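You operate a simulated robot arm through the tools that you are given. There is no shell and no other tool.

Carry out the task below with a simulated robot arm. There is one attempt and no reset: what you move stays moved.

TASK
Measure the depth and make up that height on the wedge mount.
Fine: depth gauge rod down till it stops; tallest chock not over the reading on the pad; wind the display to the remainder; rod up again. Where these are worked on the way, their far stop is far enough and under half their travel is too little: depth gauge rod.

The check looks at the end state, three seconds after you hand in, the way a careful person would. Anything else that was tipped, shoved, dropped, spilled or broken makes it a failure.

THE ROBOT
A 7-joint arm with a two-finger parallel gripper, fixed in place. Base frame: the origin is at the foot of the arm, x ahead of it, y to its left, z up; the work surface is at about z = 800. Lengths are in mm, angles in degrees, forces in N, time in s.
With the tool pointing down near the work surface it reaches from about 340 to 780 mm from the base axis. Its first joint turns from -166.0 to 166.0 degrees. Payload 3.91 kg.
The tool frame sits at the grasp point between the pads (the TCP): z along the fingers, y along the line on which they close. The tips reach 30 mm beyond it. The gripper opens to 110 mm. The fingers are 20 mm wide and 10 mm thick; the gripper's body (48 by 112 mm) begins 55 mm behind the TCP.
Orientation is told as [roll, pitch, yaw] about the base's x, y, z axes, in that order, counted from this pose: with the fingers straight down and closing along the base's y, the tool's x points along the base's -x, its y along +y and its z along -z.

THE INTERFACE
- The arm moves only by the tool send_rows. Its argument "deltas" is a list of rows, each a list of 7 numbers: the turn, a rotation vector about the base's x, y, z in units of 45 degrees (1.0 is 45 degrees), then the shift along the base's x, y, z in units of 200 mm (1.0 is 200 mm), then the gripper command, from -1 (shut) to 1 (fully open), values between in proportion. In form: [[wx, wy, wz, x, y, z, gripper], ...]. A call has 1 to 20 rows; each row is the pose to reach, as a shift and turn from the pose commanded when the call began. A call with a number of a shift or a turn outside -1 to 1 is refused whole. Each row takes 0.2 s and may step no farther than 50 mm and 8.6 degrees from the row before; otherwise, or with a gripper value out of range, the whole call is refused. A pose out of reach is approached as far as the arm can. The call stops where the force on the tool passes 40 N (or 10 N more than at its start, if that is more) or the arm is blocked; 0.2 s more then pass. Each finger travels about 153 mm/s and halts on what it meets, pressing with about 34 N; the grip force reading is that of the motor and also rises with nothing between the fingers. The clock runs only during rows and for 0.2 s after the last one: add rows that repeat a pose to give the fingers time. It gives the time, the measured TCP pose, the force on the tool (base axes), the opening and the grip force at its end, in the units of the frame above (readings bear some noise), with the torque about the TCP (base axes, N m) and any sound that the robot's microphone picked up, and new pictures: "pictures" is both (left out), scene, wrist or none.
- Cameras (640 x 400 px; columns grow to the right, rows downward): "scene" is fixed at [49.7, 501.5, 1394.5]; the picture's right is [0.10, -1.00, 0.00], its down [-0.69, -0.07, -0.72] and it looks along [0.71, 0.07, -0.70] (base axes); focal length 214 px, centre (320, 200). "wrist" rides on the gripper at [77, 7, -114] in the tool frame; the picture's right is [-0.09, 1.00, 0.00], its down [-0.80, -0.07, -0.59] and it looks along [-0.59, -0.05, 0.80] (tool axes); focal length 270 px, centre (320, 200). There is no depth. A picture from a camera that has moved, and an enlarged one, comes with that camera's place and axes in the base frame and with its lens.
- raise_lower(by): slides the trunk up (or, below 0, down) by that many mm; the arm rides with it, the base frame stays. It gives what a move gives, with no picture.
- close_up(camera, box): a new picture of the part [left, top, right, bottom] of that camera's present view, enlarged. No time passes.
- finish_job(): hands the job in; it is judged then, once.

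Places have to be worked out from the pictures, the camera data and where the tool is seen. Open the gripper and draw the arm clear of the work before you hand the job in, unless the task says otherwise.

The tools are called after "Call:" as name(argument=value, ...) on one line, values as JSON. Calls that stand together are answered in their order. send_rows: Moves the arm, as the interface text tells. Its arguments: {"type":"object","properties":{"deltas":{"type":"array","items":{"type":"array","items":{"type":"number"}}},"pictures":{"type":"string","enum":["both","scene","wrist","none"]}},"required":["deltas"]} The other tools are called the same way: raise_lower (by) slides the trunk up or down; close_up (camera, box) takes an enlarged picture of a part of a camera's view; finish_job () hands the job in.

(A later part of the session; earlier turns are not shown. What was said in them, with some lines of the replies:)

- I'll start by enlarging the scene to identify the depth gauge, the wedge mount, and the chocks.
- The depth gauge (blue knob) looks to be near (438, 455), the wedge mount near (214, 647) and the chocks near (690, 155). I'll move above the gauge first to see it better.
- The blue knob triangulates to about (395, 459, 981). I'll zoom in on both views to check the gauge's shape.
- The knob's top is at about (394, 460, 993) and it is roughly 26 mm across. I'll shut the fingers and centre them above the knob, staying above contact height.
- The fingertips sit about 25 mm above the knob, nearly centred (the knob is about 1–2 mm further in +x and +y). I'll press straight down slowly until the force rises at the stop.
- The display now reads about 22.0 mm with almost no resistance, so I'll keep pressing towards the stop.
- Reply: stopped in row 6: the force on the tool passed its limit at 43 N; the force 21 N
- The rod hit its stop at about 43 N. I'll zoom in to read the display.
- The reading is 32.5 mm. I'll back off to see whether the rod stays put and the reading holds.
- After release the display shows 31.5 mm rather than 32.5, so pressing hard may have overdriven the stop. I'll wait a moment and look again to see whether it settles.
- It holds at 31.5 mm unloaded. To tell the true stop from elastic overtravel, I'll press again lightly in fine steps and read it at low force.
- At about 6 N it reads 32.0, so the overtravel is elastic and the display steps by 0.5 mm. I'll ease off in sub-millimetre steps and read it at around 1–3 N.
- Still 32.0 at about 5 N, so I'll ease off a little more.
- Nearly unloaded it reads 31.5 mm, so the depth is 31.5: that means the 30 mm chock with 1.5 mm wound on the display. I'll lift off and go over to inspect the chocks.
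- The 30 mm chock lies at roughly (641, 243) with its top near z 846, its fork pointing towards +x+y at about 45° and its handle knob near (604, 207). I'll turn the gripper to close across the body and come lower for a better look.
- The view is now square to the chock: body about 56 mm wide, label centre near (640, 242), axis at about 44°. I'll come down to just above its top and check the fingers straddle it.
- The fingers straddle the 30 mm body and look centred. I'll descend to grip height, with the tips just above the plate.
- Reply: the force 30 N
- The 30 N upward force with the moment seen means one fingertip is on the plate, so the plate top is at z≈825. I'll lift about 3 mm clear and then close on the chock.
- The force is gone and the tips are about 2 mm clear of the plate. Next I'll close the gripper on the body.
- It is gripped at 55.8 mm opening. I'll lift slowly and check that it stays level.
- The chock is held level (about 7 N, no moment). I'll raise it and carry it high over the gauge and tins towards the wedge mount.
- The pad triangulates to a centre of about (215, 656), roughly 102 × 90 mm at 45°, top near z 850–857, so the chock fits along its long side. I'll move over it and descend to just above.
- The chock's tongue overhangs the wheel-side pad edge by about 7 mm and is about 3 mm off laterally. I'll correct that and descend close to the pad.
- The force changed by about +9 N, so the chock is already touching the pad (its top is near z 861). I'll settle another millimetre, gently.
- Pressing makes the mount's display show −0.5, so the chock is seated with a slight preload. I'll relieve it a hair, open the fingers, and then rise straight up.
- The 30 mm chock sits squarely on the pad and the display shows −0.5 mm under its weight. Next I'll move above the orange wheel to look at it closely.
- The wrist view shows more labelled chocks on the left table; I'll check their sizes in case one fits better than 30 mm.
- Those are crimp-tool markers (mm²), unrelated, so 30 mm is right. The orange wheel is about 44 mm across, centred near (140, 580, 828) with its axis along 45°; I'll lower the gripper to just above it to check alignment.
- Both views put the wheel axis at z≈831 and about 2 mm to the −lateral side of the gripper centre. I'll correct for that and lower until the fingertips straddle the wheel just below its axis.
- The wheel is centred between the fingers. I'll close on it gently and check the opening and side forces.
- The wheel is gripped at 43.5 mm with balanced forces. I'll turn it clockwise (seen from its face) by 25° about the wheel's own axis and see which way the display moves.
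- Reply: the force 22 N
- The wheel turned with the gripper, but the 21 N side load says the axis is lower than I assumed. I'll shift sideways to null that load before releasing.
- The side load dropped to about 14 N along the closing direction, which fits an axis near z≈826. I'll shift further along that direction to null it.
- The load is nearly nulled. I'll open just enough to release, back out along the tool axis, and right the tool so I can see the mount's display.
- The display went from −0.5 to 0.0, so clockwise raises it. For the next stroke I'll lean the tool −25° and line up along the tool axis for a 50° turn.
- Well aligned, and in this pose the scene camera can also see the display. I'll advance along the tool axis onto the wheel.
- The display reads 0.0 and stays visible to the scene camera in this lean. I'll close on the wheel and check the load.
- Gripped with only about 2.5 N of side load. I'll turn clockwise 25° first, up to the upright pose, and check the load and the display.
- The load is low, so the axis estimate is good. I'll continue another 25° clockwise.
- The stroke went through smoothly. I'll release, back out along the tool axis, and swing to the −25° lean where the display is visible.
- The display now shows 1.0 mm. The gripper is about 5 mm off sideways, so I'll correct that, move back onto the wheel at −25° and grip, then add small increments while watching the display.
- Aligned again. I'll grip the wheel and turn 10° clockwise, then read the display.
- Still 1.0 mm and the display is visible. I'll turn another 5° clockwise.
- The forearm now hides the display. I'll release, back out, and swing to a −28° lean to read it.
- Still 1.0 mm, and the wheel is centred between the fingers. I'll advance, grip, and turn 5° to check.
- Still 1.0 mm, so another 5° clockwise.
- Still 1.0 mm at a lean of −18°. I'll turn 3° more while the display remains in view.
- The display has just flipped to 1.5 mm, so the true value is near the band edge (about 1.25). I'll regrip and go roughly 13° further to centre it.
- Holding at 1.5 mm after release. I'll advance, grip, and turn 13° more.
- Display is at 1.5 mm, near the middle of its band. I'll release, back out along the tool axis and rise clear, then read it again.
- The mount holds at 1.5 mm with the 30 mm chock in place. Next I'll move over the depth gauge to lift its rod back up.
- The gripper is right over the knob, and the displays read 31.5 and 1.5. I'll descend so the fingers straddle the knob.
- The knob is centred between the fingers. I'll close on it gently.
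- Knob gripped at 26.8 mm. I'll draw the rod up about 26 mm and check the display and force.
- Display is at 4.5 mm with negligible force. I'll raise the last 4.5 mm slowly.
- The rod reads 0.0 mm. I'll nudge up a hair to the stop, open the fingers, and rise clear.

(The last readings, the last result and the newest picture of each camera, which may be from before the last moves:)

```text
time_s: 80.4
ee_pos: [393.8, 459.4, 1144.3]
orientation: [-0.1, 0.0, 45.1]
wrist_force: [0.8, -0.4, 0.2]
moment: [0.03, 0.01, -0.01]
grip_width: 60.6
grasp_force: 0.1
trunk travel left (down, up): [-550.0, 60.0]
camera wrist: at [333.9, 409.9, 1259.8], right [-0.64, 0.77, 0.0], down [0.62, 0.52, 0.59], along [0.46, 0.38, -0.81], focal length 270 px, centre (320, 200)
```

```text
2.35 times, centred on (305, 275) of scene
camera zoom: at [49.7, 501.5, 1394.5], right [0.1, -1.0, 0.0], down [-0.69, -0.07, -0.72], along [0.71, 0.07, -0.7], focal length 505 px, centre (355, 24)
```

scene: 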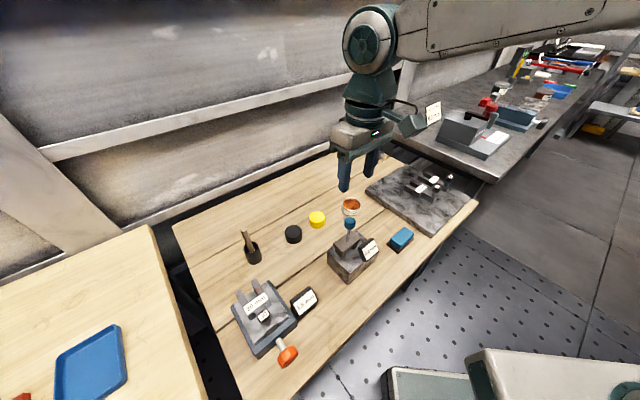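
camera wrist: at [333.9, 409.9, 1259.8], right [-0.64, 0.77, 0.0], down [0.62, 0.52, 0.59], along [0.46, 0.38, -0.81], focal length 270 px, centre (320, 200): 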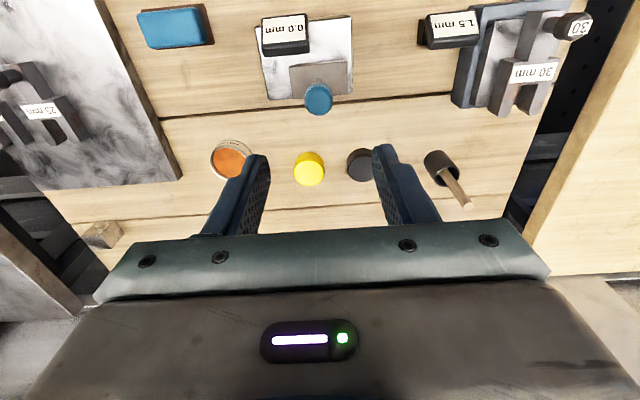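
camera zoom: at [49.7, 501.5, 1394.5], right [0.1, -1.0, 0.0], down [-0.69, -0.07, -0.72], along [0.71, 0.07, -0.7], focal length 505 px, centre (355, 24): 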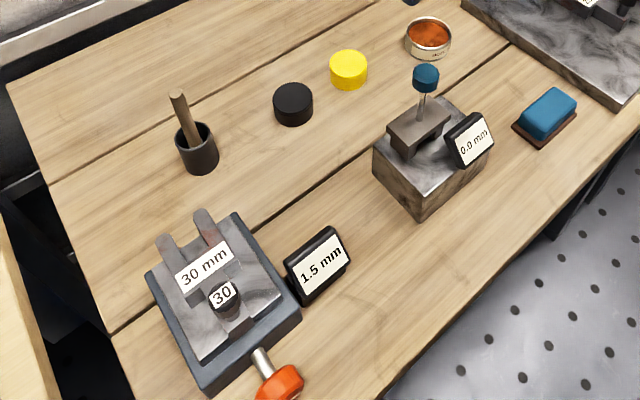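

The rod stays up at 0.0 and the mount shows 1.5 with the 30 mm chock. I'll open the gripper fully, draw the arm clear, and do a last check of everything.

Call:
send_rows(deltas=[[0, 0, 0, 0, -0.1, 0.15, 0.5], [0, 0, 0, 0, -0.25, 0.3, 1], [0, 0, 0, 0, -0.42, 0.45, 1], [0, 0, 0, 0, -0.6, 0.55, 1], [0, 0, 0, 0, -0.8, 0.6, 1], [0, 0, 0, 0, -0.85, 0.6, 1], [0, 0, 0, 0, -0.85, 0.6, 1], [0, 0, 0, 0, -0.85, 0.6, 1], [0, 0, 0, 0, -0.85, 0.6, 1], [0, 0, 0, 0, -0.85, 0.6, 1]], pictures="both")

Call:
close_up(camera="scene", box=[340, 200, 400, 290])

Call:
close_up(camera="scene", box=[215, 260, 335, 380])

Call:
close_up(camera="scene", box=[350, 140, 490, 240])

```text
time_s: 82.6
ee_pos: [396.3, 290.3, 1264.4]
orientation: [-0.2, 0.1, 45.0]
wrist_force: [-0.7, 1.0, -0.3]
moment: [-0.01, 0.01, -0.02]
grip_width: 110.4
grasp_force: 0.1
trunk travel left (down, up): [-550.0, 60.0]
camera wrist: at [335.4, 240.3, 1379.0], right [-0.64, 0.77, 0.0], down [0.62, 0.52, 0.59], along [0.46, 0.38, -0.8], focal length 270 px, centre (320, 200)
```

scene: 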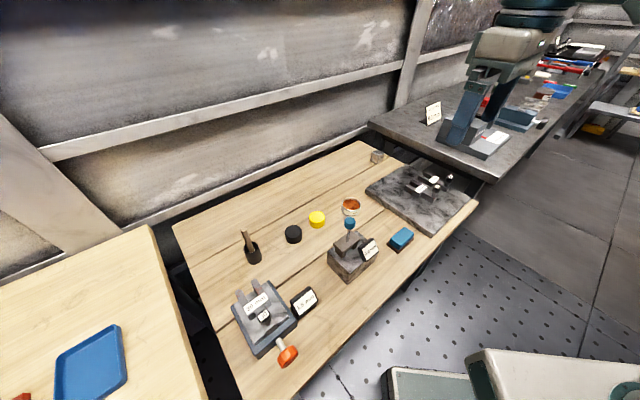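
wrist: 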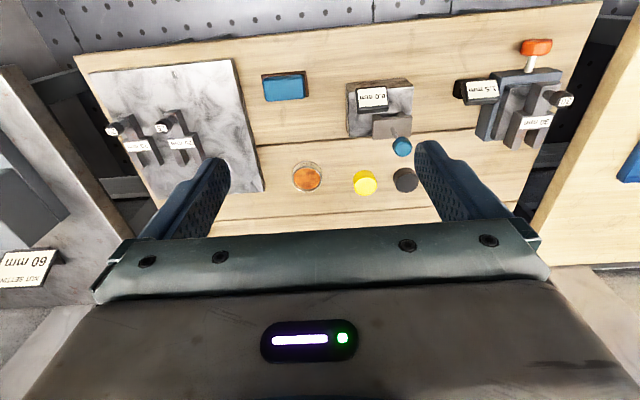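

```text
4.44 times, centred on (370, 245) of scene
camera zoom: at [49.7, 501.5, 1394.5], right [0.1, -1.0, 0.0], down [-0.69, -0.07, -0.72], along [0.71, 0.07, -0.7], focal length 953 px, centre (98, 0)
```

zoom: 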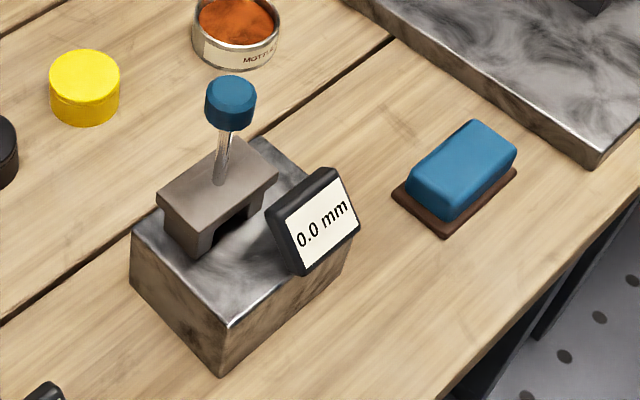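

```text
3.33 times, centred on (275, 320) of scene
camera zoom: at [49.7, 501.5, 1394.5], right [0.1, -1.0, 0.0], down [-0.69, -0.07, -0.72], along [0.71, 0.07, -0.7], focal length 715 px, centre (470, -200)
```

zoom: 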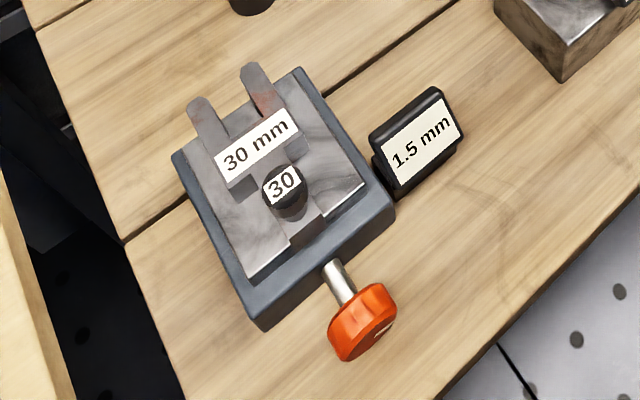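

```text
4.00 times, centred on (420, 190) of scene
camera zoom: at [49.7, 501.5, 1394.5], right [0.1, -1.0, 0.0], down [-0.69, -0.07, -0.72], along [0.71, 0.07, -0.7], focal length 858 px, centre (-80, 240)
```

zoom: 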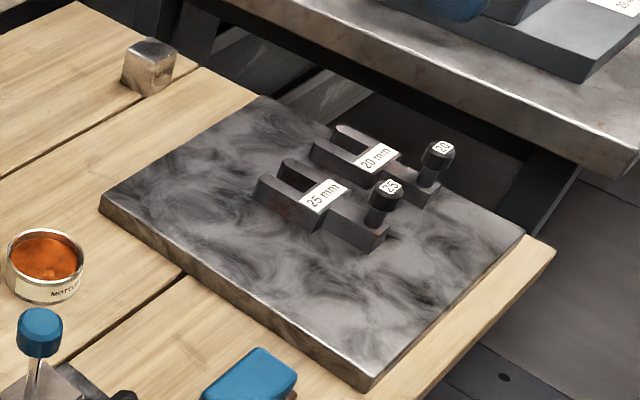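

Everything is as intended. Before handing in, I'll just check the small metal cube at the table's far corner to be sure it isn't another labelled chock.

Call:
close_up(camera="scene", box=[360, 140, 396, 170])

```text
13.33 times, centred on (378, 155) of scene
camera zoom: at [49.7, 501.5, 1394.5], right [0.1, -1.0, 0.0], down [-0.69, -0.07, -0.72], along [0.71, 0.07, -0.7], focal length 2860 px, centre (-453, 800)
```

zoom: 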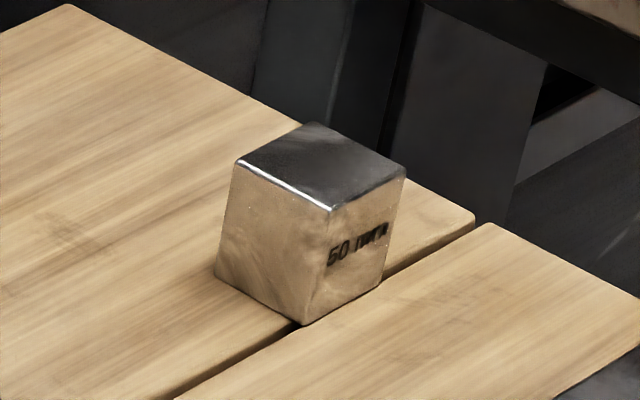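

The cube is marked 50 mm, which is over the reading, so 30 mm is the right chock. The rod is up at 0.0, the 30 mm chock is on the pad, the display is at 1.5 and the arm is clear, so I'm handing in.

Call:
finish_job()

```text
The job is handed in.
```

I measured the depth at 31.5 mm and made it up on the wedge mount as the 30 mm chock plus 1.5 mm on the display. I've handed the job in, but the result of the check hasn't come back.

- **Depth reading:** I pushed the rod down to its stop. It showed up to 32.5 mm under hard pressure but settled at 31.5 mm with the load off, so I used 31.5 mm.
- **Chock:** The 30 mm chock is the tallest one not over the reading. It sits level on the pad, with its ends overhanging by roughly 10 mm because it is longer than the pad.
- **Display:** Wound to 1.5 mm with the chock's weight on the pad, and it held there after I let go of the wheel. It moves in 0.5 mm steps, so I turned past the point where it changed to 1.5 to sit near the middle of that step.
- **Rod:** Drawn back up, and it stayed at 0.0 mm after release.

In the last pictures nothing else looked tipped or moved. The gripper was open and the arm clear of the work.
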